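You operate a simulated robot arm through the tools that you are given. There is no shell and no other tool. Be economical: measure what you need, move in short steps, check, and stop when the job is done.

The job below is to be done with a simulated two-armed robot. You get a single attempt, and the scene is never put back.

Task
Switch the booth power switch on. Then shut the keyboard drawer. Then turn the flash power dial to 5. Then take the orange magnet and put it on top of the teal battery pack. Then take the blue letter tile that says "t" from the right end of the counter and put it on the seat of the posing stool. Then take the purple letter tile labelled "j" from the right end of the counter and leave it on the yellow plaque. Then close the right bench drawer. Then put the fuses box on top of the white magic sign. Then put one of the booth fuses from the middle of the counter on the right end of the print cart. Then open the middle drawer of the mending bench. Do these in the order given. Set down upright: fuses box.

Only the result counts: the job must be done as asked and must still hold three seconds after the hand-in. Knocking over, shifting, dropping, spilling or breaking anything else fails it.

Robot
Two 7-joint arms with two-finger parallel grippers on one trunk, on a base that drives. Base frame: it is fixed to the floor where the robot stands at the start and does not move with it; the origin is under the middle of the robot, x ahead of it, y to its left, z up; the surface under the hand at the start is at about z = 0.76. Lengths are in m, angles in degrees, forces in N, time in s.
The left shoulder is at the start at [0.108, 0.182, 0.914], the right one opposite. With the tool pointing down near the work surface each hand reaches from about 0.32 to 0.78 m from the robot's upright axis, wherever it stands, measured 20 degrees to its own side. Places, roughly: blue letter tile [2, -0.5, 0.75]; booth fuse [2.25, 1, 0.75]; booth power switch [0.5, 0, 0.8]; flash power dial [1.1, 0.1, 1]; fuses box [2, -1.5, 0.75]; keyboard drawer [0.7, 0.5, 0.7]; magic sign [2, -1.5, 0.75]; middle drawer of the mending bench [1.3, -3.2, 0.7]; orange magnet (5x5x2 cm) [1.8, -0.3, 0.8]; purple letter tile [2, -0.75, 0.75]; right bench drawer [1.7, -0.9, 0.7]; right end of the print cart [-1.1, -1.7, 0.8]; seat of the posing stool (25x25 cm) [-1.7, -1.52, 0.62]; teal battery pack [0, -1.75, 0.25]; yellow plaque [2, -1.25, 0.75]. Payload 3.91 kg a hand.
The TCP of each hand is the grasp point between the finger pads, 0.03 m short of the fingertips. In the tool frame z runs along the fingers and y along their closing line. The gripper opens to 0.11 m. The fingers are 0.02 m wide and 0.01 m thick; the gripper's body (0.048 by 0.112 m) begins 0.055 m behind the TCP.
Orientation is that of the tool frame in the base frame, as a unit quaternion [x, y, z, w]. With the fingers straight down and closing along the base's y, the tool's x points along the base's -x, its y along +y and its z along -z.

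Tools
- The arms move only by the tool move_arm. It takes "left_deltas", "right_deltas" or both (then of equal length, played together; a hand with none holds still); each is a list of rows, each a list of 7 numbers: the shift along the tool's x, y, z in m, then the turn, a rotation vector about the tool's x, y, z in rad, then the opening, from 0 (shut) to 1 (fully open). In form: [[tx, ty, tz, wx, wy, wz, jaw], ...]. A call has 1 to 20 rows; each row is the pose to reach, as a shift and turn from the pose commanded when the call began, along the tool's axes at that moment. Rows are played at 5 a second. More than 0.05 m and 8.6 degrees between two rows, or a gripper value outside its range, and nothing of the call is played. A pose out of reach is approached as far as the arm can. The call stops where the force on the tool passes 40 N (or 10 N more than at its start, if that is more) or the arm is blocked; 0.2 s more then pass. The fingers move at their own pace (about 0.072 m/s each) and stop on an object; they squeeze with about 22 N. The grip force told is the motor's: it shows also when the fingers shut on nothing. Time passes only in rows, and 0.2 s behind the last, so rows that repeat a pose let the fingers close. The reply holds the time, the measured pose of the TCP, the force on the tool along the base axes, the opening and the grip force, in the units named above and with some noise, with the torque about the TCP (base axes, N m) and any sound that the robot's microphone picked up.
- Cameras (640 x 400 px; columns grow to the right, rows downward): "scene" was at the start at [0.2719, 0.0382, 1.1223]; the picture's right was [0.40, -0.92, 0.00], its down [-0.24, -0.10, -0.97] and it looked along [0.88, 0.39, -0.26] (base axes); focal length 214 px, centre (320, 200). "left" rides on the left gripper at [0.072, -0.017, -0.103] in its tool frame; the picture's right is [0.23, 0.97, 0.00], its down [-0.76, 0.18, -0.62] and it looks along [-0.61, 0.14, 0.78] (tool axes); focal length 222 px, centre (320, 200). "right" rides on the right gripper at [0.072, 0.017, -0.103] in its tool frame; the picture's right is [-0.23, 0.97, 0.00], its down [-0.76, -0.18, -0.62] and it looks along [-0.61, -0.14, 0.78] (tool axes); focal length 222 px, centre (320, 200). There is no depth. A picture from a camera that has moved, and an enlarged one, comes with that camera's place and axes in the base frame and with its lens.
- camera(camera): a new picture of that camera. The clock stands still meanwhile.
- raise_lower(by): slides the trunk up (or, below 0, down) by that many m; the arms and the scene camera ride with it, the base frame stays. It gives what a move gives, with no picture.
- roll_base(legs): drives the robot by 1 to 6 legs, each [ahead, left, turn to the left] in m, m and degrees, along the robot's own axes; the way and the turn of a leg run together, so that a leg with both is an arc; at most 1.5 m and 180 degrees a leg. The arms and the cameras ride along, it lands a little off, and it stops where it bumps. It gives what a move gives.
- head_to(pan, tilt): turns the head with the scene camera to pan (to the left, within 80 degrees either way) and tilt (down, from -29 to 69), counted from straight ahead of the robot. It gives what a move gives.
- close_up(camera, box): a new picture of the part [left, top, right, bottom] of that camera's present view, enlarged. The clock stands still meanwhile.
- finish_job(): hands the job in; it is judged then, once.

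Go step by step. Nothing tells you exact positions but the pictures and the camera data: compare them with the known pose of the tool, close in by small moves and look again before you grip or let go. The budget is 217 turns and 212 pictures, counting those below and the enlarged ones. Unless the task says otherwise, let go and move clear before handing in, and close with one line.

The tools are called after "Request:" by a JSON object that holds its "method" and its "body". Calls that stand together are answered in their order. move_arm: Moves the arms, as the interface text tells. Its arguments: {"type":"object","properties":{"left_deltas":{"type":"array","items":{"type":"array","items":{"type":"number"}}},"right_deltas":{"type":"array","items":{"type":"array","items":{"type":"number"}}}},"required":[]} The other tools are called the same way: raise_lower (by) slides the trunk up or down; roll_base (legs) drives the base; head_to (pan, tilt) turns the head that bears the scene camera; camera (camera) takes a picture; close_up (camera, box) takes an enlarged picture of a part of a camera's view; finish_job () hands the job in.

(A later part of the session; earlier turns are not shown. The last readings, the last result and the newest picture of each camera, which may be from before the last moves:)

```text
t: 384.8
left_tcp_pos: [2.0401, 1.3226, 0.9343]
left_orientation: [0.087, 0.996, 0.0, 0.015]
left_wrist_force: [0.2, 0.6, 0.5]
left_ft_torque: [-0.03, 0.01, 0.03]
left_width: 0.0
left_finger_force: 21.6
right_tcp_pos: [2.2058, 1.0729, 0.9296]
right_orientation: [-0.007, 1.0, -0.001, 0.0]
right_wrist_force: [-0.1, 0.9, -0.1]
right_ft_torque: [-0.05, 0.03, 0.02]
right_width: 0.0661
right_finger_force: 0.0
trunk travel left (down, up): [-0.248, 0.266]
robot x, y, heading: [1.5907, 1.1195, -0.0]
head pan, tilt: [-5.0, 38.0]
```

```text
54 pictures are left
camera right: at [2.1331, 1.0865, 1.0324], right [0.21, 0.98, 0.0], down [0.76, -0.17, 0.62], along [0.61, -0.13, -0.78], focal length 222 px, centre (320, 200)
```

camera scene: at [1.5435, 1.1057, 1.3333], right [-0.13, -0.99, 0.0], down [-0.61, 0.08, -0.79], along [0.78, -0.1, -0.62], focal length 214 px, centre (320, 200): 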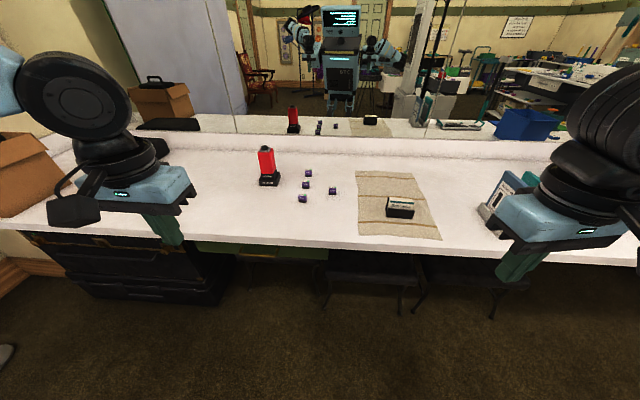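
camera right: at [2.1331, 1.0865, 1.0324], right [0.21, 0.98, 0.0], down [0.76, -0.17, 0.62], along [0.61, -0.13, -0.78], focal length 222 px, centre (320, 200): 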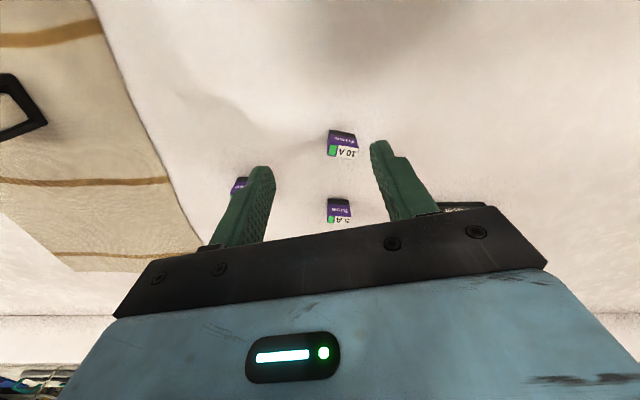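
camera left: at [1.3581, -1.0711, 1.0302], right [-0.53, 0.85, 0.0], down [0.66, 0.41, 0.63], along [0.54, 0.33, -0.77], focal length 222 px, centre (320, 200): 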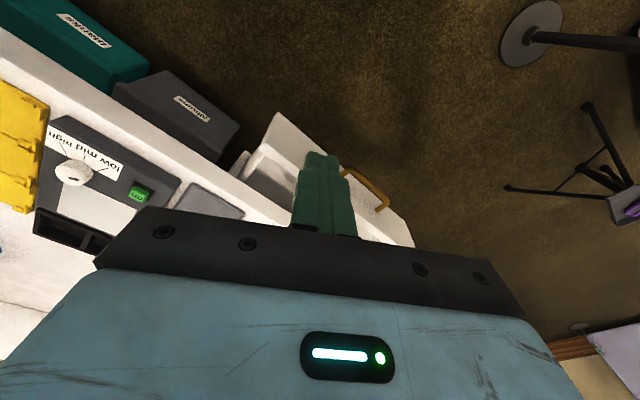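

The nearest fuse (10 A) is at (2.243, 1.089). I go above it, lower, and look at its orientation.

Request:
{"method": "move_arm", "body": {"right_deltas": [[-0.02, 0.008, 0.01, 0, 0, 0, 0.6], [-0.038, 0.0155, 0.035, 0, 0, 0, 0.6], [-0.038, 0.0155, 0.07, 0, 0, 0, 0.6]]}}

Request:
{"method": "camera", "body": {"camera": "right"}}

Request:
{"method": "close_up", "body": {"camera": "right", "box": [240, 90, 400, 190]}}

```text
t: 385.6
left_tcp_pos: [2.0396, 1.3211, 0.9333]
left_orientation: [0.087, 0.996, 0.001, 0.015]
left_wrist_force: [-0.2, 0.2, 0.5]
left_ft_torque: [-0.02, 0.01, -0.01]
left_width: 0.0001
left_finger_force: 22.0
right_tcp_pos: [2.2445, 1.0839, 0.8594]
right_orientation: [-0.007, 1.0, 0.0, -0.001]
right_wrist_force: [-0.2, -0.6, 0.0]
right_ft_torque: [-0.01, 0.01, 0.02]
right_width: 0.0661
right_finger_force: 0.0
trunk travel left (down, up): [-0.248, 0.266]
robot x, y, heading: [1.5953, 1.1115, 0.1]
head pan, tilt: [-5.0, 38.0]
```

```text
53 pictures are left
camera right: at [2.1714, 1.1, 0.9618], right [0.21, 0.98, 0.0], down [0.77, -0.17, 0.62], along [0.61, -0.13, -0.78], focal length 222 px, centre (320, 200)
```

right: 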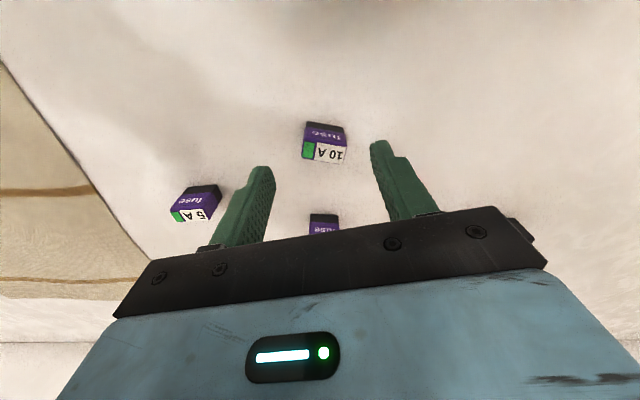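

```text
4.00 times, centred on (320, 140) of right
camera zoom: at [2.1714, 1.1, 0.9618], right [0.21, 0.98, 0.0], down [0.77, -0.17, 0.62], along [0.61, -0.13, -0.78], focal length 888 px, centre (320, 440)
```

zoom: 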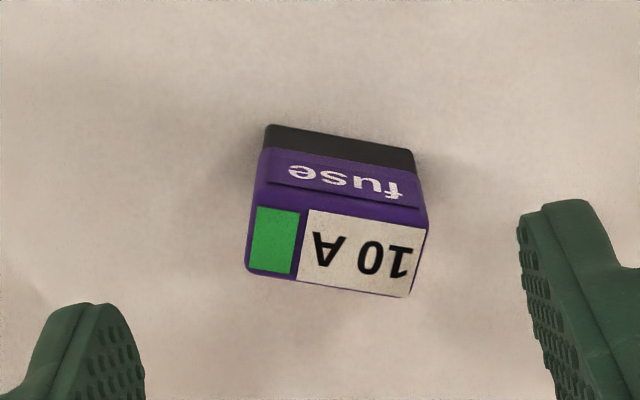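

The fuse stands 3.3 cm wide and turned −19°. I align the yaw and descend over it.

Request:
{"method": "move_arm", "body": {"right_deltas": [[-0.0045, 0.003, 0, 0, 0, 0.12, 0.6], [-0.0045, 0.003, 0.005, 0, 0, 0.24, 0.6], [-0.0045, 0.003, 0.015, 0, 0, 0.33, 0.55], [-0.0045, 0.003, 0.025, 0, 0, 0.33, 0.55]]}}

Request:
{"method": "close_up", "body": {"camera": "right", "box": [220, 90, 420, 215]}}

```text
t: 386.6
left_tcp_pos: [2.0392, 1.3215, 0.934]
left_orientation: [0.088, 0.996, 0.002, 0.014]
left_wrist_force: [0.8, 0.3, 0.5]
left_ft_torque: [-0.03, 0.0, 0.02]
left_width: 0.0
left_finger_force: 21.7
right_tcp_pos: [2.2474, 1.0881, 0.8353]
right_orientation: [0.158, 0.987, 0.0, -0.001]
right_wrist_force: [0.1, 0.2, 0.5]
right_ft_torque: [-0.01, 0.02, -0.02]
right_width: 0.0606
right_finger_force: 0.1
trunk travel left (down, up): [-0.248, 0.266]
robot x, y, heading: [1.5937, 1.1179, -0.0]
head pan, tilt: [-5.0, 38.0]
```

```text
3.20 times, centred on (320, 152) of right
camera zoom: at [2.1833, 1.1248, 0.9383], right [0.52, 0.85, 0.0], down [0.67, -0.41, 0.62], along [0.53, -0.32, -0.78], focal length 711 px, centre (320, 352)
```

zoom: 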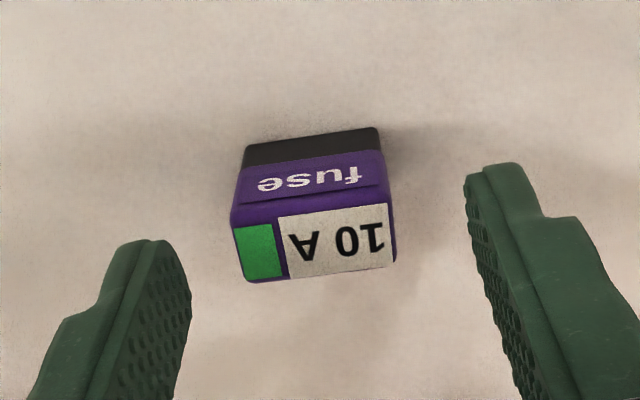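

Aligned. Down and close.

Request:
{"method": "move_arm", "body": {"right_deltas": [[-0.003, 0, 0.012, 0, 0, 0, 0.55], [-0.003, 0, 0.023, 0, 0, 0, 0.55], [-0.003, 0, 0.023, 0, 0, 0, 0.4], [-0.003, 0, 0.023, 0, 0, 0, 0.2], [-0.003, 0, 0.023, 0, 0, 0, 0.1], [-0.003, 0, 0.023, 0, 0, 0, 0.1], [-0.003, 0, -0.01, 0, 0, 0, 0.1], [-0.003, 0, -0.05, 0, 0, 0, 0.1], [-0.003, 0, -0.09, 0, 0, 0, 0.1]]}}

Request:
{"method": "camera", "body": {"camera": "right"}}

```text
t: 388.6
left_tcp_pos: [2.0396, 1.3214, 0.9342]
left_orientation: [0.088, 0.996, 0.002, 0.015]
left_wrist_force: [0.0, -0.1, 0.1]
left_ft_torque: [-0.02, 0.02, -0.04]
left_width: 0.0001
left_finger_force: 22.1
right_tcp_pos: [2.2476, 1.0843, 0.9279]
right_orientation: [0.157, 0.988, -0.001, -0.002]
right_wrist_force: [0.9, -0.3, -0.1]
right_ft_torque: [0.0, 0.0, -0.01]
right_width: 0.0312
right_finger_force: 22.1
trunk travel left (down, up): [-0.248, 0.266]
robot x, y, heading: [1.5896, 1.1202, 0.3]
head pan, tilt: [-5.0, 38.0]
```

```text
50 pictures are left
camera right: at [2.184, 1.1221, 1.0296], right [0.52, 0.86, 0.0], down [0.67, -0.4, 0.62], along [0.53, -0.32, -0.78], focal length 222 px, centre (320, 200)
```

right: 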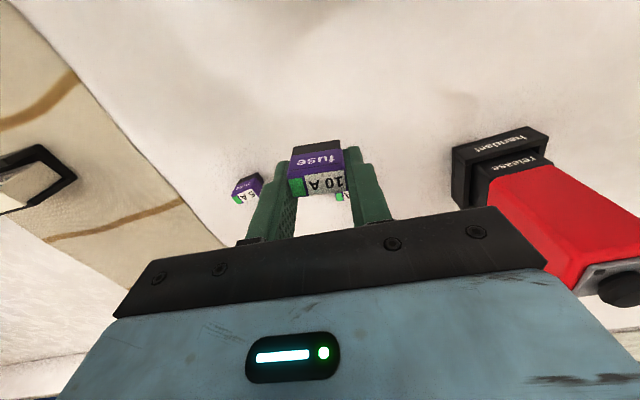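

Fuse held. I tuck the right hand, raise the trunk, and drive back to the cart the way I came.

Request:
{"method": "move_arm", "body": {"right_deltas": [[0.024, -0.036, -0.01, 0, 0, 0, 0.1], [0.048, -0.072, -0.01, 0, 0, 0, 0.1], [0.072, -0.108, -0.01, 0, 0, 0, 0.1], [0.096, -0.144, -0.01, 0, 0, 0, 0.1], [0.12, -0.18, -0.01, 0, 0, 0, 0.1], [0.144, -0.216, -0.01, 0, 0, 0, 0.1], [0.168, -0.252, -0.01, 0, 0, -0.1, 0.1], [0.19, -0.29, -0.01, 0, 0, -0.2, 0.1], [0.214, -0.328, -0.01, 0, 0, -0.3, 0.1]]}}

Request:
{"method": "raise_lower", "body": {"by": 0.18}}

Request:
{"method": "roll_base", "body": {"legs": [[-1.45, 0, 0], [-0.13, 0, 0], [0, -1.0, 0], [0, -0.97, 0], [0, 0, -101]]}}

Request:
{"method": "head_to", "body": {"pan": -60, "tilt": 30}}

Request:
{"method": "camera", "body": {"camera": "scene"}}

```text
t: 390.6
left_tcp_pos: [2.0388, 1.3212, 0.9336]
left_orientation: [0.088, 0.996, 0.001, 0.016]
left_wrist_force: [0.4, -1.1, 1.1]
left_ft_torque: [0.0, -0.02, 0.01]
left_width: 0.0
left_finger_force: 22.8
right_tcp_pos: [1.9406, 0.8394, 0.9329]
right_orientation: [0.007, 1.0, -0.001, 0.0]
right_wrist_force: [0.0, -0.2, 0.2]
right_ft_torque: [0.01, -0.02, 0.02]
right_width: 0.0312
right_finger_force: 21.6
trunk travel left (down, up): [-0.248, 0.266]
robot x, y, heading: [1.5912, 1.1148, 0.2]
head pan, tilt: [-5.0, 38.0]
```

```text
t: 392.6
left_tcp_pos: [2.0395, 1.321, 1.1124]
left_orientation: [0.088, 0.996, 0.001, 0.014]
left_wrist_force: [-0.1, -0.1, 0.2]
left_ft_torque: [0.03, 0.01, -0.02]
left_width: 0.0
left_finger_force: 21.6
right_tcp_pos: [1.9452, 0.8433, 1.1146]
right_orientation: [0.008, 1.0, 0.0, -0.001]
right_wrist_force: [-0.6, 0.2, 0.1]
right_ft_torque: [0.05, -0.01, -0.01]
right_width: 0.0312
right_finger_force: 21.5
trunk travel left (down, up): [-0.428, 0.086]
robot x, y, heading: [1.594, 1.1157, -0.1]
head pan, tilt: [-5.0, 38.0]
```

```text
t: 422.3
left_tcp_pos: [0.0717, -1.3411, 1.1133]
left_orientation: [0.844, 0.535, -0.011, 0.01]
left_wrist_force: [-0.4, 0.5, -0.1]
left_ft_torque: [0.0, -0.01, 0.0]
left_width: 0.0002
left_finger_force: 22.3
right_tcp_pos: [-0.3663, -1.124, 1.1134]
right_orientation: [0.799, 0.601, 0.001, 0.0]
right_wrist_force: [0.1, -0.3, 0.0]
right_ft_torque: [-0.03, 0.0, 0.02]
right_width: 0.0311
right_finger_force: 22.3
trunk travel left (down, up): [-0.428, 0.086]
robot x, y, heading: [-0.0056, -0.8575, -105.0]
head pan, tilt: [-5.0, 38.0]
```

```text
t: 423.6
left_tcp_pos: [0.0707, -1.3404, 1.1129]
left_orientation: [0.844, 0.536, -0.01, 0.01]
left_wrist_force: [0.1, -0.2, -0.4]
left_ft_torque: [0.0, 0.01, 0.01]
left_width: 0.0
left_finger_force: 22.2
right_tcp_pos: [-0.3672, -1.1241, 1.1158]
right_orientation: [0.799, 0.601, 0.001, 0.0]
right_wrist_force: [0.3, 0.6, -0.4]
right_ft_torque: [-0.03, 0.01, -0.01]
right_width: 0.031
right_finger_force: 21.7
trunk travel left (down, up): [-0.428, 0.086]
robot x, y, heading: [-0.0074, -0.855, -105.3]
head pan, tilt: [-60.0, 30.0]
```

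```text
49 pictures are left
camera scene: at [-0.1233, -0.975, 1.3695], right [-0.26, 0.97, 0.0], down [0.48, 0.13, -0.87], along [-0.84, -0.22, -0.5], focal length 214 px, centre (320, 200)
```

scene: 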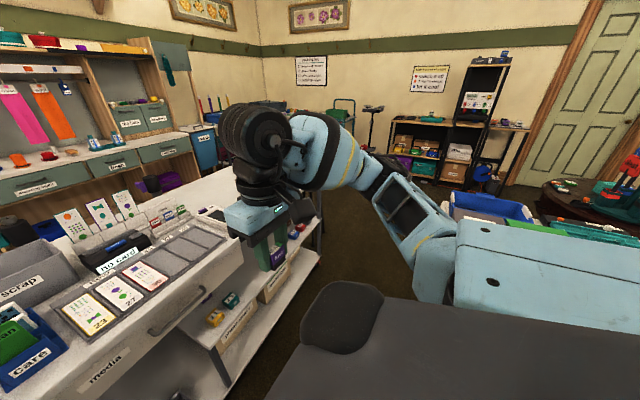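

I raise a bit more and strafe along the cart to its right end.

Request:
{"method": "raise_lower", "body": {"by": 0.08}}

Request:
{"method": "roll_base", "body": {"legs": [[0, 0, 4], [0.27, -0.385, 0], [0.048, -0.509, 0]]}}

Request:
{"method": "head_to", "body": {"pan": -30, "tilt": 45}}

Request:
{"method": "camera", "body": {"camera": "scene"}}

```text
t: 424.7
left_tcp_pos: [0.0705, -1.3415, 1.1909]
left_orientation: [0.844, 0.536, -0.01, 0.009]
left_wrist_force: [1.0, 0.2, -0.3]
left_ft_torque: [0.01, -0.01, -0.02]
left_width: 0.0001
left_finger_force: 22.4
right_tcp_pos: [-0.3675, -1.1236, 1.1943]
right_orientation: [0.799, 0.601, 0.002, -0.001]
right_wrist_force: [0.0, -0.9, -0.4]
right_ft_torque: [0.03, -0.04, 0.01]
right_width: 0.0312
right_finger_force: 22.1
trunk travel left (down, up): [-0.508, 0.006]
robot x, y, heading: [-0.0085, -0.8554, -105.4]
head pan, tilt: [-60.0, 30.0]
```

```text
t: 433.6
left_tcp_pos: [-0.8375, -1.4712, 1.1946]
left_orientation: [0.829, 0.559, -0.011, 0.01]
left_wrist_force: [-0.5, 0.0, -0.7]
left_ft_torque: [0.02, 0.02, -0.01]
left_width: 0.0
left_finger_force: 21.7
right_tcp_pos: [-1.2857, -1.28, 1.1958]
right_orientation: [0.782, 0.623, 0.001, 0.0]
right_wrist_force: [0.4, 0.7, -0.4]
right_ft_torque: [0.0, 0.0, 0.03]
right_width: 0.0311
right_finger_force: 22.0
trunk travel left (down, up): [-0.508, 0.006]
robot x, y, heading: [-0.9459, -0.9913, -101.7]
head pan, tilt: [-60.0, 30.0]
```

```text
t: 434.6
left_tcp_pos: [-0.8369, -1.4721, 1.1934]
left_orientation: [0.829, 0.559, -0.011, 0.011]
left_wrist_force: [-0.5, 0.2, -0.2]
left_ft_torque: [0.0, -0.05, 0.03]
left_width: 0.0
left_finger_force: 21.9
right_tcp_pos: [-1.2856, -1.2782, 1.1951]
right_orientation: [0.782, 0.623, 0.001, 0.0]
right_wrist_force: [-0.6, -0.2, -1.2]
right_ft_torque: [0.01, 0.0, 0.02]
right_width: 0.0312
right_finger_force: 21.8
trunk travel left (down, up): [-0.508, 0.006]
robot x, y, heading: [-0.9454, -0.9949, -102.1]
head pan, tilt: [-30.0, 45.0]
```

```text
48 pictures are left
camera scene: at [-1.0022, -1.0698, 1.4416], right [-0.74, 0.67, 0.0], down [0.47, 0.53, -0.71], along [-0.47, -0.53, -0.71], focal length 214 px, centre (320, 200)
```

scene: 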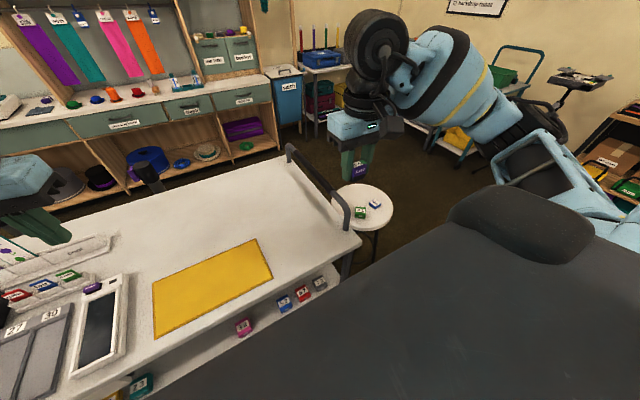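

The cart's right end strip (beyond the yellow pad) is free around (−1.23, −1.5). I lower the trunk and carry the fuse over it.

Request:
{"method": "raise_lower", "body": {"by": -0.18}}

Request:
{"method": "move_arm", "body": {"right_deltas": [[-0.035, 0.017, 0, 0, 0, 0, 0.1], [-0.07, 0.035, 0, 0, 0, 0, 0.1], [-0.105, 0.052, 0, 0, 0, 0, 0.1], [-0.14, 0.07, 0.01, 0, 0, 0, 0.1], [-0.175, 0.087, 0.03, 0, 0, 0, 0.1], [-0.204, 0.104, 0.05, 0, 0, 0, 0.1], [-0.204, 0.104, 0.08, 0, 0, 0, 0.1]]}}

Request:
{"method": "camera", "body": {"camera": "scene"}}

Request:
{"method": "camera", "body": {"camera": "right"}}

```text
t: 436.6
left_tcp_pos: [-0.8362, -1.4708, 1.0133]
left_orientation: [0.83, 0.558, -0.011, 0.011]
left_wrist_force: [-0.4, 0.4, 0.1]
left_ft_torque: [0.01, -0.01, 0.04]
left_width: 0.0
left_finger_force: 22.3
right_tcp_pos: [-1.2855, -1.2781, 1.0154]
right_orientation: [0.783, 0.622, 0.0, 0.0]
right_wrist_force: [-0.8, 0.0, 0.5]
right_ft_torque: [-0.02, 0.0, 0.0]
right_width: 0.0311
right_finger_force: 21.9
trunk travel left (down, up): [-0.328, 0.186]
robot x, y, heading: [-0.9453, -0.9915, -101.9]
head pan, tilt: [-30.0, 45.0]
```

```text
t: 438.2
left_tcp_pos: [-0.8372, -1.4714, 1.0139]
left_orientation: [0.83, 0.558, -0.01, 0.01]
left_wrist_force: [-0.8, 0.8, 0.3]
left_ft_torque: [-0.02, -0.03, 0.01]
left_width: 0.0
left_finger_force: 22.0
right_tcp_pos: [-1.2294, -1.5023, 0.9354]
right_orientation: [0.783, 0.622, 0.0, 0.0]
right_wrist_force: [-0.4, -0.1, -0.1]
right_ft_torque: [0.02, -0.03, -0.03]
right_width: 0.0311
right_finger_force: 21.6
trunk travel left (down, up): [-0.328, 0.186]
robot x, y, heading: [-0.9448, -0.9933, -102.0]
head pan, tilt: [-30.0, 45.0]
```

```text
47 pictures are left
camera scene: at [-1.0276, -1.1869, 1.2369], right [-0.74, 0.67, 0.0], down [0.47, 0.53, -0.71], along [-0.47, -0.53, -0.71], focal length 214 px, centre (320, 200)
```

scene: 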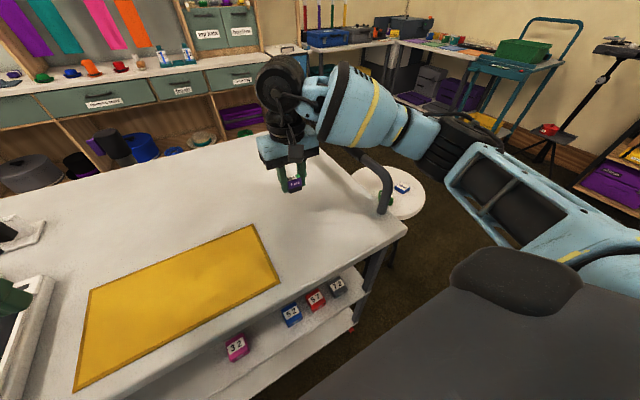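

```text
46 pictures are left
camera right: at [-1.1971, -1.4368, 1.0382], right [0.9, -0.44, 0.0], down [-0.34, -0.7, 0.62], along [-0.27, -0.56, -0.78], focal length 222 px, centre (320, 200)
```

right: 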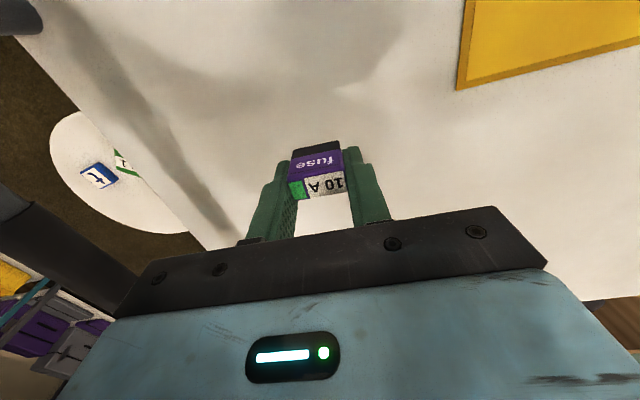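

The fuse is above the free right end. I lower it gently to contact.

Request:
{"method": "move_arm", "body": {"right_deltas": [[0, 0, 0.02, 0, 0, 0, 0.1], [0, 0, 0.035, 0, 0, 0, 0.1], [0, 0, 0.041, 0, 0, 0, 0.1], [0, 0, 0.046, 0, 0, 0, 0.1], [0, 0, 0.05, 0, 0, 0, 0.1], [0, 0, 0.054, 0, 0, 0, 0.1], [0, 0, 0.058, 0, 0, 0, 0.1], [0, 0, 0.062, 0, 0, 0, 0.1]]}}

Request:
{"method": "close_up", "body": {"camera": "scene", "box": [230, 110, 370, 220]}}

```text
t: 440.1
left_tcp_pos: [-0.8363, -1.472, 1.0137]
left_orientation: [0.829, 0.558, -0.011, 0.011]
left_wrist_force: [-0.4, 0.5, 0.2]
left_ft_torque: [-0.01, -0.02, 0.01]
left_width: 0.0
left_finger_force: 22.4
right_tcp_pos: [-1.2299, -1.5019, 0.881]
right_orientation: [0.783, 0.622, -0.004, 0.005]
right_wrist_force: [0.5, 6.2, 11.8]
right_ft_torque: [0.37, 0.04, -0.09]
right_width: 0.0308
right_finger_force: 21.9
trunk travel left (down, up): [-0.328, 0.186]
robot x, y, heading: [-0.9443, -0.9918, -102.2]
head pan, tilt: [-30.0, 45.0]
stopped in row 8 (right hand): the force on the tool passed its limit at 42 N (the readings are from after the stop); the commanded pose is now the measured one
```

```text
3.64 times, centred on (300, 165) of scene
camera zoom: at [-1.0267, -1.186, 1.237], right [-0.74, 0.67, 0.0], down [0.47, 0.53, -0.71], along [-0.47, -0.53, -0.71], focal length 780 px, centre (393, 327)
```

zoom: 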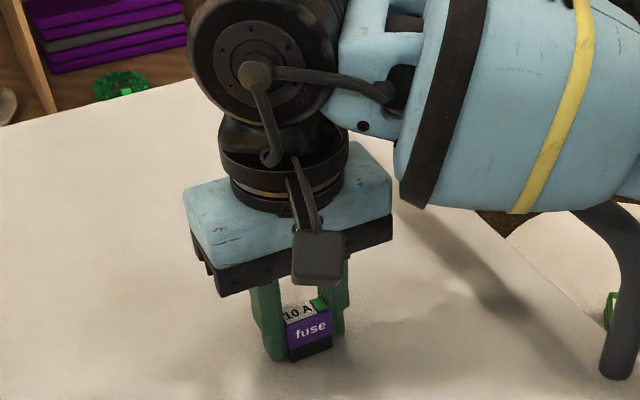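

Contact. I open and lift straight up, then check.

Request:
{"method": "move_arm", "body": {"right_deltas": [[0, 0, -0.001, 0, 0, 0, 0.35], [0, 0, -0.001, 0, 0, 0, 0.5], [0, 0, -0.001, 0, 0, 0, 0.55], [0, 0, -0.04, 0, 0, 0, 0.55], [0, 0, -0.08, 0, 0, 0, 0.55], [0, 0, -0.12, 0, 0, 0, 0.55]]}}

Request:
{"method": "close_up", "body": {"camera": "scene", "box": [230, 110, 400, 230]}}

```text
t: 441.6
left_tcp_pos: [-0.8365, -1.4715, 1.0146]
left_orientation: [0.829, 0.558, -0.011, 0.011]
left_wrist_force: [-0.2, -0.3, 0.1]
left_ft_torque: [0.02, 0.02, 0.01]
left_width: 0.0
left_finger_force: 21.8
right_tcp_pos: [-1.2295, -1.5052, 1.0005]
right_orientation: [0.783, 0.621, -0.003, 0.003]
right_wrist_force: [0.2, 0.6, 0.2]
right_ft_torque: [0.01, 0.0, -0.03]
right_width: 0.0604
right_finger_force: 0.0
trunk travel left (down, up): [-0.328, 0.186]
robot x, y, heading: [-0.9441, -0.9919, -102.3]
head pan, tilt: [-30.0, 45.0]
```

```text
3.33 times, centred on (315, 170) of scene
camera zoom: at [-1.0266, -1.1867, 1.237], right [-0.74, 0.67, 0.0], down [0.47, 0.53, -0.71], along [-0.47, -0.53, -0.71], focal length 715 px, centre (337, 300)
```

zoom: 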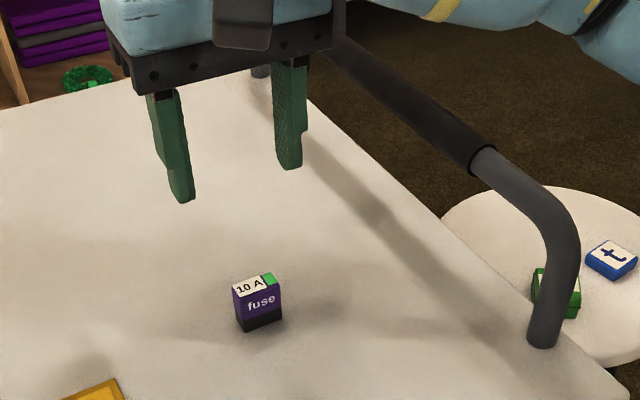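

The fuse stands on the cart's right end. Last: the middle drawer of the mending bench. I tuck the right hand, raise the trunk, and drive back east, then towards the bench.

Request:
{"method": "move_arm", "body": {"right_deltas": [[0.03, 0, -0.03, 0, 0, 0, 0.3], [0.07, 0, -0.05, 0, 0, 0, 0], [0.11, 0, -0.06, 0, 0, 0, 0], [0.15, 0, -0.06, 0, 0, 0, 0], [0.2, 0, -0.06, 0, 0, 0, 0]]}}

Request:
{"method": "raise_lower", "body": {"by": 0.18}}

Request:
{"method": "roll_base", "body": {"legs": [[-0.181, 1.131, 0], [-0.1, 0.75, 0]]}}

Request:
{"method": "head_to", "body": {"pan": 5, "tilt": 30}}

Request:
{"method": "camera", "body": {"camera": "scene"}}

```text
t: 442.8
left_tcp_pos: [-0.8379, -1.471, 1.0139]
left_orientation: [0.829, 0.558, -0.012, 0.011]
left_wrist_force: [0.3, 1.1, 0.6]
left_ft_torque: [0.01, 0.0, 0.02]
left_width: 0.0
left_finger_force: 21.9
right_tcp_pos: [-1.1879, -1.3035, 1.0574]
right_orientation: [0.783, 0.622, -0.003, 0.005]
right_wrist_force: [0.3, 0.0, 1.2]
right_ft_torque: [0.02, -0.05, 0.0]
right_width: 0.0
right_finger_force: 22.2
trunk travel left (down, up): [-0.328, 0.186]
robot x, y, heading: [-0.946, -0.9923, -102.2]
head pan, tilt: [-30.0, 45.0]
```

```text
t: 444.8
left_tcp_pos: [-0.8369, -1.4723, 1.1927]
left_orientation: [0.829, 0.558, -0.01, 0.01]
left_wrist_force: [-0.9, 0.5, -0.5]
left_ft_torque: [0.04, 0.0, 0.0]
left_width: 0.0
left_finger_force: 21.3
right_tcp_pos: [-1.1855, -1.3069, 1.2342]
right_orientation: [0.783, 0.622, -0.002, 0.003]
right_wrist_force: [0.1, 0.2, 0.5]
right_ft_torque: [0.01, 0.0, -0.01]
right_width: 0.0
right_finger_force: 21.9
trunk travel left (down, up): [-0.508, 0.006]
robot x, y, heading: [-0.9458, -0.9924, -102.1]
head pan, tilt: [-30.0, 45.0]
```

```text
t: 461.4
left_tcp_pos: [1.0501, -1.5722, 1.1933]
left_orientation: [0.826, 0.563, -0.011, 0.011]
left_wrist_force: [0.5, -0.6, 0.6]
left_ft_torque: [0.0, 0.04, 0.01]
left_width: 0.0001
left_finger_force: 21.7
right_tcp_pos: [0.6991, -1.4119, 1.2368]
right_orientation: [0.779, 0.627, -0.002, 0.005]
right_wrist_force: [0.5, -0.4, -0.7]
right_ft_torque: [-0.01, 0.01, 0.01]
right_width: 0.0
right_finger_force: 22.6
trunk travel left (down, up): [-0.508, 0.006]
robot x, y, heading: [0.9382, -1.0929, -101.2]
head pan, tilt: [-30.0, 45.0]
```

```text
t: 462.4
left_tcp_pos: [1.0508, -1.5729, 1.1936]
left_orientation: [0.826, 0.563, -0.01, 0.011]
left_wrist_force: [0.0, -0.4, 1.2]
left_ft_torque: [-0.02, -0.01, 0.0]
left_width: 0.0001
left_finger_force: 21.3
right_tcp_pos: [0.6996, -1.4119, 1.2361]
right_orientation: [0.78, 0.626, -0.003, 0.005]
right_wrist_force: [-0.3, -0.6, -0.2]
right_ft_torque: [0.0, 0.01, -0.01]
right_width: 0.0
right_finger_force: 22.0
trunk travel left (down, up): [-0.508, 0.006]
robot x, y, heading: [0.9392, -1.0909, -101.1]
head pan, tilt: [5.0, 30.0]
```

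```text
43 pictures are left
camera scene: at [0.9242, -1.2016, 1.4642], right [-0.99, 0.11, 0.0], down [0.06, 0.5, -0.87], along [-0.1, -0.86, -0.5], focal length 214 px, centre (320, 200)
```

scene: 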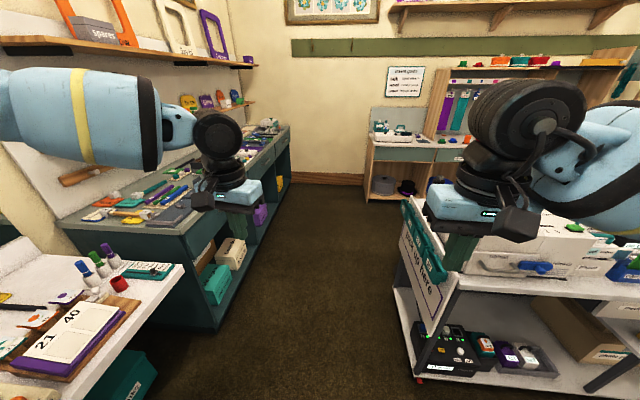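

The corridor between bench and cart is about 1 m wide. I drive in towards (0.8, −2.95).

Request:
{"method": "roll_base", "body": {"legs": [[0.93, 0.12, 0], [0.9, 0.12, 0], [0, 0, 60]]}}

Request:
{"method": "head_to", "body": {"pan": 30, "tilt": 30}}

Request:
{"method": "camera", "body": {"camera": "scene"}}

```text
t: 474.4
left_tcp_pos: [1.2793, -3.0607, 1.1939]
left_orientation: [0.422, 0.907, -0.004, 0.015]
left_wrist_force: [0.6, -0.5, 0.1]
left_ft_torque: [0.02, 0.03, -0.04]
left_width: 0.0001
left_finger_force: 21.9
right_tcp_pos: [0.9708, -3.2925, 1.2363]
right_orientation: [0.348, 0.937, -0.001, 0.005]
right_wrist_force: [0.0, 1.2, 0.4]
right_ft_torque: [0.03, 0.0, 0.01]
right_width: 0.0
right_finger_force: 22.3
trunk travel left (down, up): [-0.508, 0.006]
robot x, y, heading: [0.806, -2.9338, -40.0]
head pan, tilt: [5.0, 30.0]
```

```text
t: 475.3
left_tcp_pos: [1.2791, -3.0606, 1.1936]
left_orientation: [0.422, 0.907, -0.004, 0.015]
left_wrist_force: [-0.7, 0.0, 0.6]
left_ft_torque: [-0.03, -0.01, 0.0]
left_width: 0.0
left_finger_force: 22.1
right_tcp_pos: [0.9694, -3.2917, 1.2363]
right_orientation: [0.349, 0.937, 0.0, 0.006]
right_wrist_force: [-0.5, 0.0, -1.4]
right_ft_torque: [0.0, -0.03, 0.01]
right_width: 0.0
right_finger_force: 22.3
trunk travel left (down, up): [-0.508, 0.006]
robot x, y, heading: [0.8078, -2.9342, -40.0]
head pan, tilt: [30.0, 30.0]
```

```text
42 pictures are left
camera scene: at [0.908, -2.9591, 1.4642], right [-0.17, -0.99, 0.0], down [-0.49, 0.08, -0.87], along [0.85, -0.15, -0.5], focal length 214 px, centre (320, 200)
```

scene: 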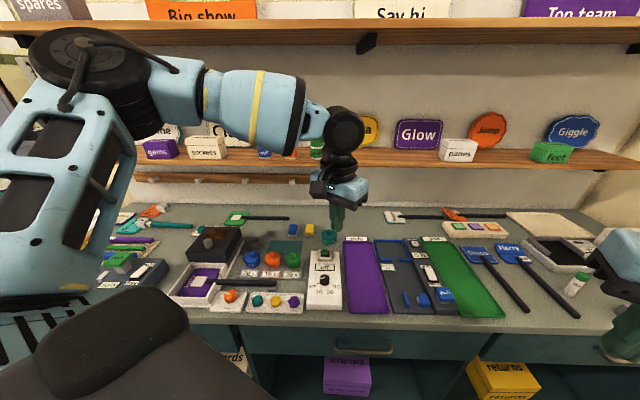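

The middle drawer's handle is at about (1.25, −3.16, 0.70). I back off to (0.57, −3.1), square up, and lower the trunk for a better look.

Request:
{"method": "roll_base", "body": {"legs": [[-0.0756, -0.28, 0], [0, 0, 28]]}}

Request:
{"method": "raise_lower", "body": {"by": -0.2}}

Request:
{"method": "head_to", "body": {"pan": 0, "tilt": 38}}

Request:
{"method": "camera", "body": {"camera": "scene"}}

```text
t: 479.8
left_tcp_pos: [1.0431, -2.9828, 1.193]
left_orientation: [0.184, 0.983, 0.0, 0.015]
left_wrist_force: [-0.8, 0.3, -0.3]
left_ft_torque: [-0.01, -0.01, 0.02]
left_width: 0.0001
left_finger_force: 21.4
right_tcp_pos: [0.8841, -3.3327, 1.2358]
right_orientation: [0.106, 0.994, 0.001, 0.005]
right_wrist_force: [-0.7, 0.5, 0.1]
right_ft_torque: [0.01, 0.01, -0.01]
right_width: 0.0
right_finger_force: 22.0
trunk travel left (down, up): [-0.508, 0.006]
robot x, y, heading: [0.5645, -3.0977, -11.0]
head pan, tilt: [30.0, 30.0]
```

```text
t: 481.9
left_tcp_pos: [1.0451, -2.9818, 0.9944]
left_orientation: [0.185, 0.983, -0.001, 0.016]
left_wrist_force: [-0.3, 0.7, 0.2]
left_ft_torque: [0.0, 0.02, -0.01]
left_width: 0.0
left_finger_force: 21.8
right_tcp_pos: [0.883, -3.3332, 1.0363]
right_orientation: [0.107, 0.994, 0.001, 0.005]
right_wrist_force: [-1.0, 0.6, -0.5]
right_ft_torque: [-0.03, 0.01, -0.04]
right_width: 0.0
right_finger_force: 22.4
trunk travel left (down, up): [-0.308, 0.206]
robot x, y, heading: [0.5621, -3.0979, -11.1]
head pan, tilt: [30.0, 30.0]
```

```text
t: 482.9
left_tcp_pos: [1.0454, -2.9819, 0.9928]
left_orientation: [0.185, 0.983, 0.0, 0.015]
left_wrist_force: [0.3, 0.0, 0.2]
left_ft_torque: [0.02, 0.0, 0.01]
left_width: 0.0002
left_finger_force: 22.5
right_tcp_pos: [0.8832, -3.3328, 1.0356]
right_orientation: [0.106, 0.994, 0.001, 0.006]
right_wrist_force: [0.1, -0.2, 0.4]
right_ft_torque: [0.03, 0.02, 0.01]
right_width: 0.0
right_finger_force: 21.9
trunk travel left (down, up): [-0.308, 0.206]
robot x, y, heading: [0.5673, -3.1033, -11.2]
head pan, tilt: [0.0, 38.0]
```

```text
41 pictures are left
camera scene: at [0.7917, -3.1403, 1.2272], right [-0.19, -0.98, 0.0], down [-0.6, 0.12, -0.79], along [0.77, -0.15, -0.62], focal length 214 px, centre (320, 200)
```

scene: 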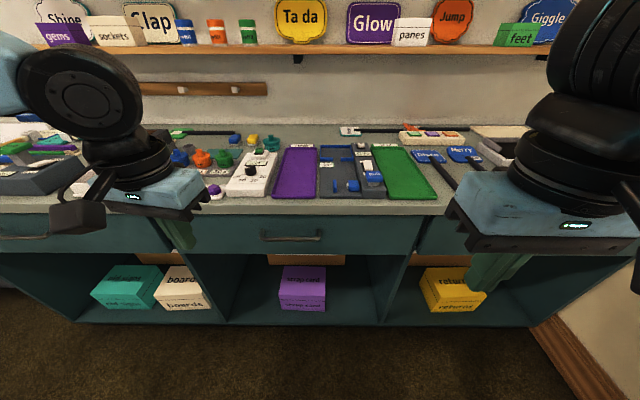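

Request:
{"method": "close_up", "body": {"camera": "scene", "box": [230, 190, 360, 270]}}

```text
4.92 times, centred on (295, 230) of scene
camera zoom: at [0.7917, -3.1403, 1.2272], right [-0.19, -0.98, 0.0], down [-0.6, 0.12, -0.79], along [0.77, -0.15, -0.62], focal length 1056 px, centre (443, 52)
```

zoom: 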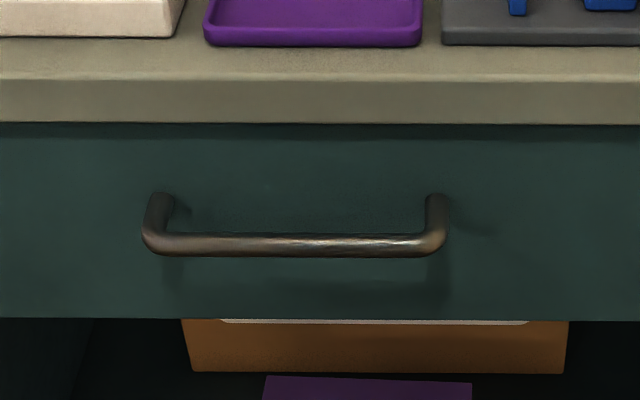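

The bar handle is at (1.19, −3.135, z≈0.785), standing ~4 cm off the face. I'll back 0.12 m, then turn the left hand to point forward and grip the bar from the front.

Request:
{"method": "roll_base", "body": {"legs": [[-0.12, 0, 0]]}}

Request:
{"method": "move_arm", "body": {"left_deltas": [[-0.015, -0.025, 0.02, 0, 0, -0.04, 0], [-0.03, -0.05, 0.04, 0, 0, -0.08, 0], [-0.045, -0.075, 0.06, 0, 0, -0.12, 0], [-0.06, -0.1, 0.08, 0, 0, -0.16, 0], [-0.073, -0.123, 0.093, 0, 0, -0.176, 0]]}}

Request:
{"method": "move_arm", "body": {"left_deltas": [[0, 0, 0, 0, -0.13, 0, 0], [0, 0, 0, 0, -0.26, 0, 0], [0, 0, 0, 0, -0.39, 0, 0], [0, 0, 0, 0, -0.52, 0, 0], [0, 0, 0, 0, -0.65, 0, 0], [0, 0, 0, 0, -0.78, 0, 0], [0, 0, 0, 0, -0.91, 0, 0], [0, 0, 0, 0, -1.04, 0, 0], [0, 0, 0, 0, -1.17, 0, 0], [0, 0, 0, 0, -1.3, 0, 0], [0, 0, 0, 0, -1.43, 0, 0], [0, 0, 0, 0, -1.57, 0, 0]]}}

Request:
{"method": "camera", "body": {"camera": "scene"}}

```text
t: 484.1
left_tcp_pos: [0.9272, -2.96, 0.9935]
left_orientation: [0.187, 0.982, -0.001, 0.016]
left_wrist_force: [0.3, -0.6, 0.5]
left_ft_torque: [0.01, -0.03, 0.0]
left_width: 0.0002
left_finger_force: 21.7
right_tcp_pos: [0.7658, -3.3111, 1.0362]
right_orientation: [0.108, 0.994, 0.001, 0.006]
right_wrist_force: [-0.4, 0.8, 0.1]
right_ft_torque: [-0.02, -0.01, 0.04]
right_width: 0.0
right_finger_force: 22.0
trunk travel left (down, up): [-0.308, 0.206]
robot x, y, heading: [0.4527, -3.0704, -11.4]
head pan, tilt: [0.0, 38.0]
```

```text
t: 485.3
left_tcp_pos: [0.9556, -3.0492, 0.8908]
left_orientation: [0.097, 0.995, -0.002, 0.016]
left_wrist_force: [-0.8, 0.6, 0.2]
left_ft_torque: [-0.02, -0.02, -0.01]
left_width: 0.0
left_finger_force: 21.7
left hand out of reach, approached as far as the arm can: row 4, 5
right_tcp_pos: [0.767, -3.3114, 1.0353]
right_orientation: [0.108, 0.994, 0.001, 0.005]
right_wrist_force: [0.1, -0.2, -0.8]
right_ft_torque: [0.04, 0.02, 0.0]
right_width: 0.0001
right_finger_force: 21.8
trunk travel left (down, up): [-0.308, 0.206]
robot x, y, heading: [0.45, -3.0727, -11.4]
head pan, tilt: [0.0, 38.0]
```

```text
t: 487.9
left_tcp_pos: [0.9593, -3.0467, 0.8921]
left_orientation: [0.07, 0.693, -0.072, 0.713]
left_wrist_force: [0.5, 0.6, -0.6]
left_ft_torque: [-0.01, 0.0, -0.02]
left_width: 0.0
left_finger_force: 21.4
right_tcp_pos: [0.7658, -3.3111, 1.0366]
right_orientation: [0.108, 0.994, 0.001, 0.005]
right_wrist_force: [0.2, 0.2, 0.5]
right_ft_torque: [-0.01, -0.01, -0.04]
right_width: 0.0
right_finger_force: 21.2
trunk travel left (down, up): [-0.308, 0.206]
robot x, y, heading: [0.4497, -3.0708, -11.4]
head pan, tilt: [0.0, 38.0]
```

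```text
39 pictures are left
camera scene: at [0.6748, -3.1178, 1.2272], right [-0.2, -0.98, 0.0], down [-0.6, 0.12, -0.79], along [0.77, -0.15, -0.62], focal length 214 px, centre (320, 200)
```

scene: 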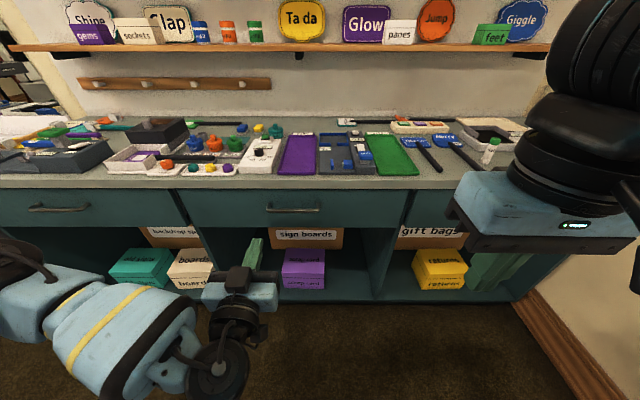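

The hand points forward now. I roll it 90° so the fingers close vertically, opening the jaws.

Request:
{"method": "move_arm", "body": {"left_deltas": [[0, 0, 0, 0, 0, 0.13, 0.2], [0, 0, 0, 0, 0, 0.26, 0.4], [0, 0, 0, 0, 0, 0.39, 0.5], [0, 0, 0, 0, 0, 0.52, 0.5], [0, 0, 0, 0, 0, 0.65, 0.5], [0, 0, 0, 0, 0, 0.78, 0.5], [0, 0, 0, 0, 0, 0.91, 0.5], [0, 0, 0, 0, 0, 1.04, 0.5], [0, 0, 0, 0, 0, 1.17, 0.5], [0, 0, 0, 0, 0, 1.3, 0.5], [0, 0, 0, 0, 0, 1.43, 0.5], [0, 0, 0, 0, 0, 1.57, 0.5]]}}

Request:
{"method": "camera", "body": {"camera": "left"}}

Request:
{"method": "camera", "body": {"camera": "scene"}}

```text
t: 490.5
left_tcp_pos: [0.9593, -3.0474, 0.8916]
left_orientation: [0.54, 0.44, 0.454, 0.556]
left_wrist_force: [0.1, -0.4, 0.7]
left_ft_torque: [0.0, -0.04, 0.03]
left_width: 0.055
left_finger_force: 0.0
left hand out of reach, approached as far as the arm can: row 2, 3, 4, 5, 6, 7, 8, 9, 10, 11, 12
right_tcp_pos: [0.7662, -3.3107, 1.0364]
right_orientation: [0.108, 0.994, 0.001, 0.005]
right_wrist_force: [0.6, 0.5, -0.2]
right_ft_torque: [-0.02, 0.0, 0.01]
right_width: 0.0
right_finger_force: 22.3
trunk travel left (down, up): [-0.308, 0.206]
robot x, y, heading: [0.446, -3.0744, -11.3]
head pan, tilt: [0.0, 38.0]
```

```text
38 pictures are left
camera left: at [0.8738, -2.9549, 0.8717], right [0.02, 0.23, 0.97], down [-0.77, -0.62, 0.16], along [0.64, -0.75, 0.16], focal length 222 px, centre (320, 200)
```

left: 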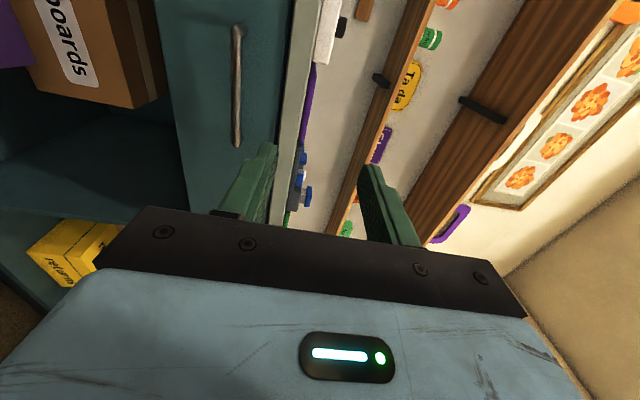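

```text
37 pictures are left
camera scene: at [0.6747, -3.1179, 1.2272], right [-0.2, -0.98, 0.0], down [-0.6, 0.12, -0.79], along [0.77, -0.15, -0.62], focal length 214 px, centre (320, 200)
```

scene: 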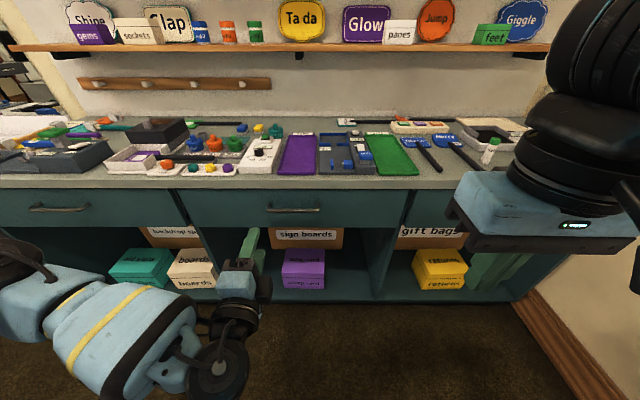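

The hand is rolled; the bar is confirmed at (1.19, −3.13, 0.784). I align height and sideways, and stop short for a check.

Request:
{"method": "move_arm", "body": {"left_deltas": [[-0.01, -0.03, 0.01, 0, 0, 0, 0.5], [-0.02, -0.06, 0.03, 0, 0, 0, 0.5], [-0.03, -0.09, 0.05, 0, 0, 0, 0.5], [-0.0356, -0.1146, 0.08, 0, 0, 0, 0.5], [-0.0356, -0.1146, 0.12, 0, 0, 0, 0.5], [-0.0356, -0.1146, 0.15, 0, 0, 0, 0.5]]}}

Request:
{"method": "camera", "body": {"camera": "left"}}

Request:
{"method": "close_up", "body": {"camera": "scene", "box": [210, 170, 370, 270]}}

```text
t: 491.9
left_tcp_pos: [1.1019, -3.0375, 0.824]
left_orientation: [0.539, 0.441, 0.454, 0.556]
left_wrist_force: [0.4, 0.2, 0.0]
left_ft_torque: [-0.04, 0.01, -0.02]
left_width: 0.0549
left_finger_force: 0.1
left hand out of reach, approached as far as the arm can: row 1, 2, 3, 4, 5, 6
right_tcp_pos: [0.7669, -3.3119, 1.0364]
right_orientation: [0.108, 0.994, 0.001, 0.004]
right_wrist_force: [0.5, 0.5, -0.1]
right_ft_torque: [-0.04, 0.0, -0.01]
right_width: 0.0001
right_finger_force: 22.3
trunk travel left (down, up): [-0.308, 0.206]
robot x, y, heading: [0.4502, -3.0705, -11.4]
head pan, tilt: [0.0, 38.0]
```

```text
36 pictures are left
camera left: at [1.0165, -2.9459, 0.8049], right [0.02, 0.23, 0.97], down [-0.77, -0.62, 0.16], along [0.64, -0.75, 0.16], focal length 222 px, centre (320, 200)
```

left: 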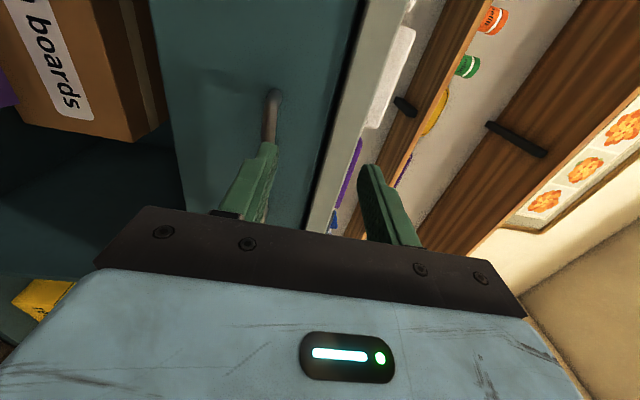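

```text
4.00 times, centred on (290, 220) of scene
camera zoom: at [0.675, -3.1178, 1.2272], right [-0.2, -0.98, 0.0], down [-0.6, 0.12, -0.79], along [0.77, -0.15, -0.62], focal length 858 px, centre (440, 120)
```

zoom: 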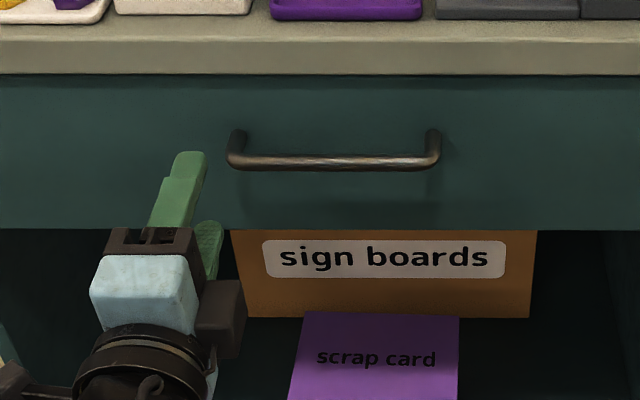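

The arm falls short sideways and down; I'll shift the base 8.5 cm right and lower the trunk 4 cm instead.

Request:
{"method": "roll_base", "body": {"legs": [[0.015, -0.085, 0]]}}

Request:
{"method": "raise_lower", "body": {"by": -0.04}}

Request:
{"method": "camera", "body": {"camera": "left"}}

Request:
{"method": "close_up", "body": {"camera": "scene", "box": [210, 170, 370, 270]}}

```text
t: 493.4
left_tcp_pos: [1.0992, -3.1246, 0.824]
left_orientation: [0.54, 0.442, 0.454, 0.554]
left_wrist_force: [0.3, 0.5, -0.3]
left_ft_torque: [-0.01, -0.01, 0.02]
left_width: 0.0547
left_finger_force: 0.1
right_tcp_pos: [0.7631, -3.3976, 1.0364]
right_orientation: [0.108, 0.994, 0.0, 0.004]
right_wrist_force: [-0.5, 0.4, 0.2]
right_ft_torque: [0.0, -0.01, 0.03]
right_width: 0.0
right_finger_force: 21.9
trunk travel left (down, up): [-0.308, 0.206]
robot x, y, heading: [0.447, -3.1576, -11.6]
head pan, tilt: [0.0, 38.0]
```

```text
t: 494.2
left_tcp_pos: [1.0993, -3.1228, 0.7856]
left_orientation: [0.538, 0.442, 0.454, 0.556]
left_wrist_force: [-0.6, -0.6, -0.2]
left_ft_torque: [0.03, 0.01, 0.0]
left_width: 0.055
left_finger_force: 0.0
right_tcp_pos: [0.7632, -3.3982, 0.9974]
right_orientation: [0.106, 0.994, 0.0, 0.006]
right_wrist_force: [-0.4, 0.1, -0.9]
right_ft_torque: [0.01, -0.01, 0.02]
right_width: 0.0001
right_finger_force: 21.9
trunk travel left (down, up): [-0.268, 0.246]
robot x, y, heading: [0.4469, -3.1618, -11.3]
head pan, tilt: [0.0, 38.0]
```

```text
34 pictures are left
camera left: at [1.013, -3.0321, 0.7655], right [0.02, 0.23, 0.97], down [-0.77, -0.62, 0.16], along [0.64, -0.75, 0.17], focal length 222 px, centre (320, 200)
```

left: 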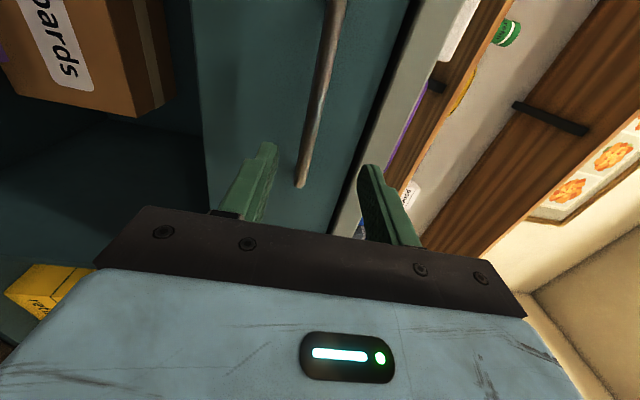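

```text
4.00 times, centred on (290, 220) of scene
camera zoom: at [0.6823, -3.2063, 1.1872], right [-0.2, -0.98, 0.0], down [-0.6, 0.12, -0.79], along [0.77, -0.15, -0.62], focal length 858 px, centre (440, 120)
```

zoom: 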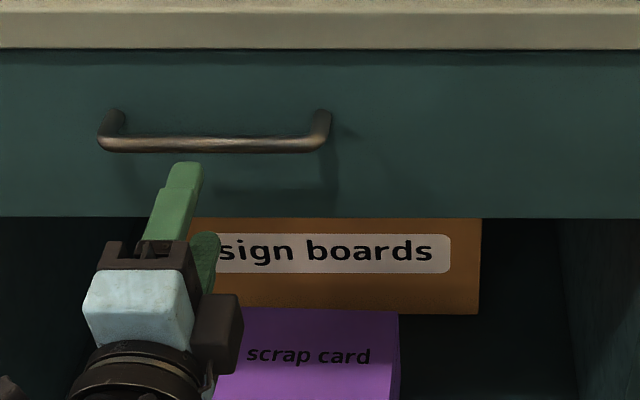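

The bar now lies between the finger lines (z≈0.78). I advance 8 cm, then close on it.

Request:
{"method": "move_arm", "body": {"left_deltas": [[0, -0.007, 0.03, 0, 0, 0, 0.5], [0, -0.008, 0.055, 0, 0, 0, 0.5], [0, -0.008, 0.07, 0, 0, 0, 0.5], [0, -0.008, 0.08, 0, 0, 0, 0.5]]}}

Request:
{"method": "camera", "body": {"camera": "left"}}

Request:
{"method": "close_up", "body": {"camera": "scene", "box": [210, 150, 370, 250]}}

```text
t: 495.2
left_tcp_pos: [1.1699, -3.1178, 0.7895]
left_orientation: [0.54, 0.442, 0.453, 0.555]
left_wrist_force: [0.5, -0.8, 0.6]
left_ft_torque: [0.0, 0.0, 0.04]
left_width: 0.0552
left_finger_force: 0.0
left hand out of reach, approached as far as the arm can: row 1, 2, 3, 4
right_tcp_pos: [0.7643, -3.3976, 0.9961]
right_orientation: [0.108, 0.994, 0.002, 0.005]
right_wrist_force: [0.4, -0.1, 0.2]
right_ft_torque: [-0.01, -0.01, -0.02]
right_width: 0.0
right_finger_force: 22.4
trunk travel left (down, up): [-0.268, 0.246]
robot x, y, heading: [0.4462, -3.1621, -11.2]
head pan, tilt: [0.0, 38.0]
```

```text
32 pictures are left
camera left: at [1.0849, -3.0255, 0.7704], right [0.02, 0.23, 0.97], down [-0.77, -0.62, 0.16], along [0.64, -0.75, 0.16], focal length 222 px, centre (320, 200)
```

left: 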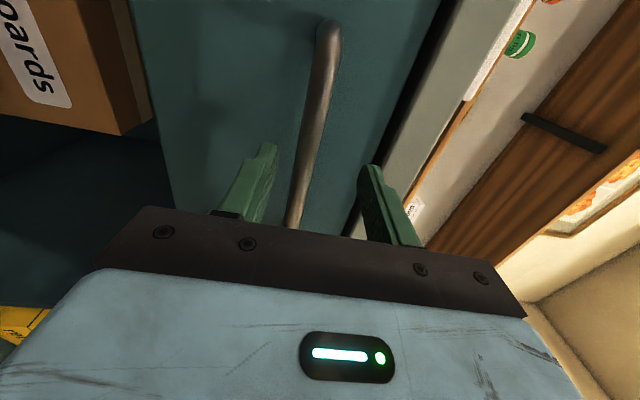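

```text
4.00 times, centred on (290, 200) of scene
camera zoom: at [0.6826, -3.2063, 1.1872], right [-0.2, -0.98, 0.0], down [-0.6, 0.12, -0.79], along [0.77, -0.15, -0.62], focal length 858 px, centre (440, 200)
```

zoom: 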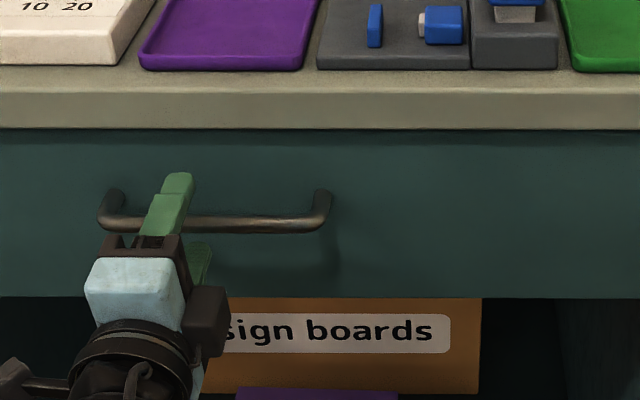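

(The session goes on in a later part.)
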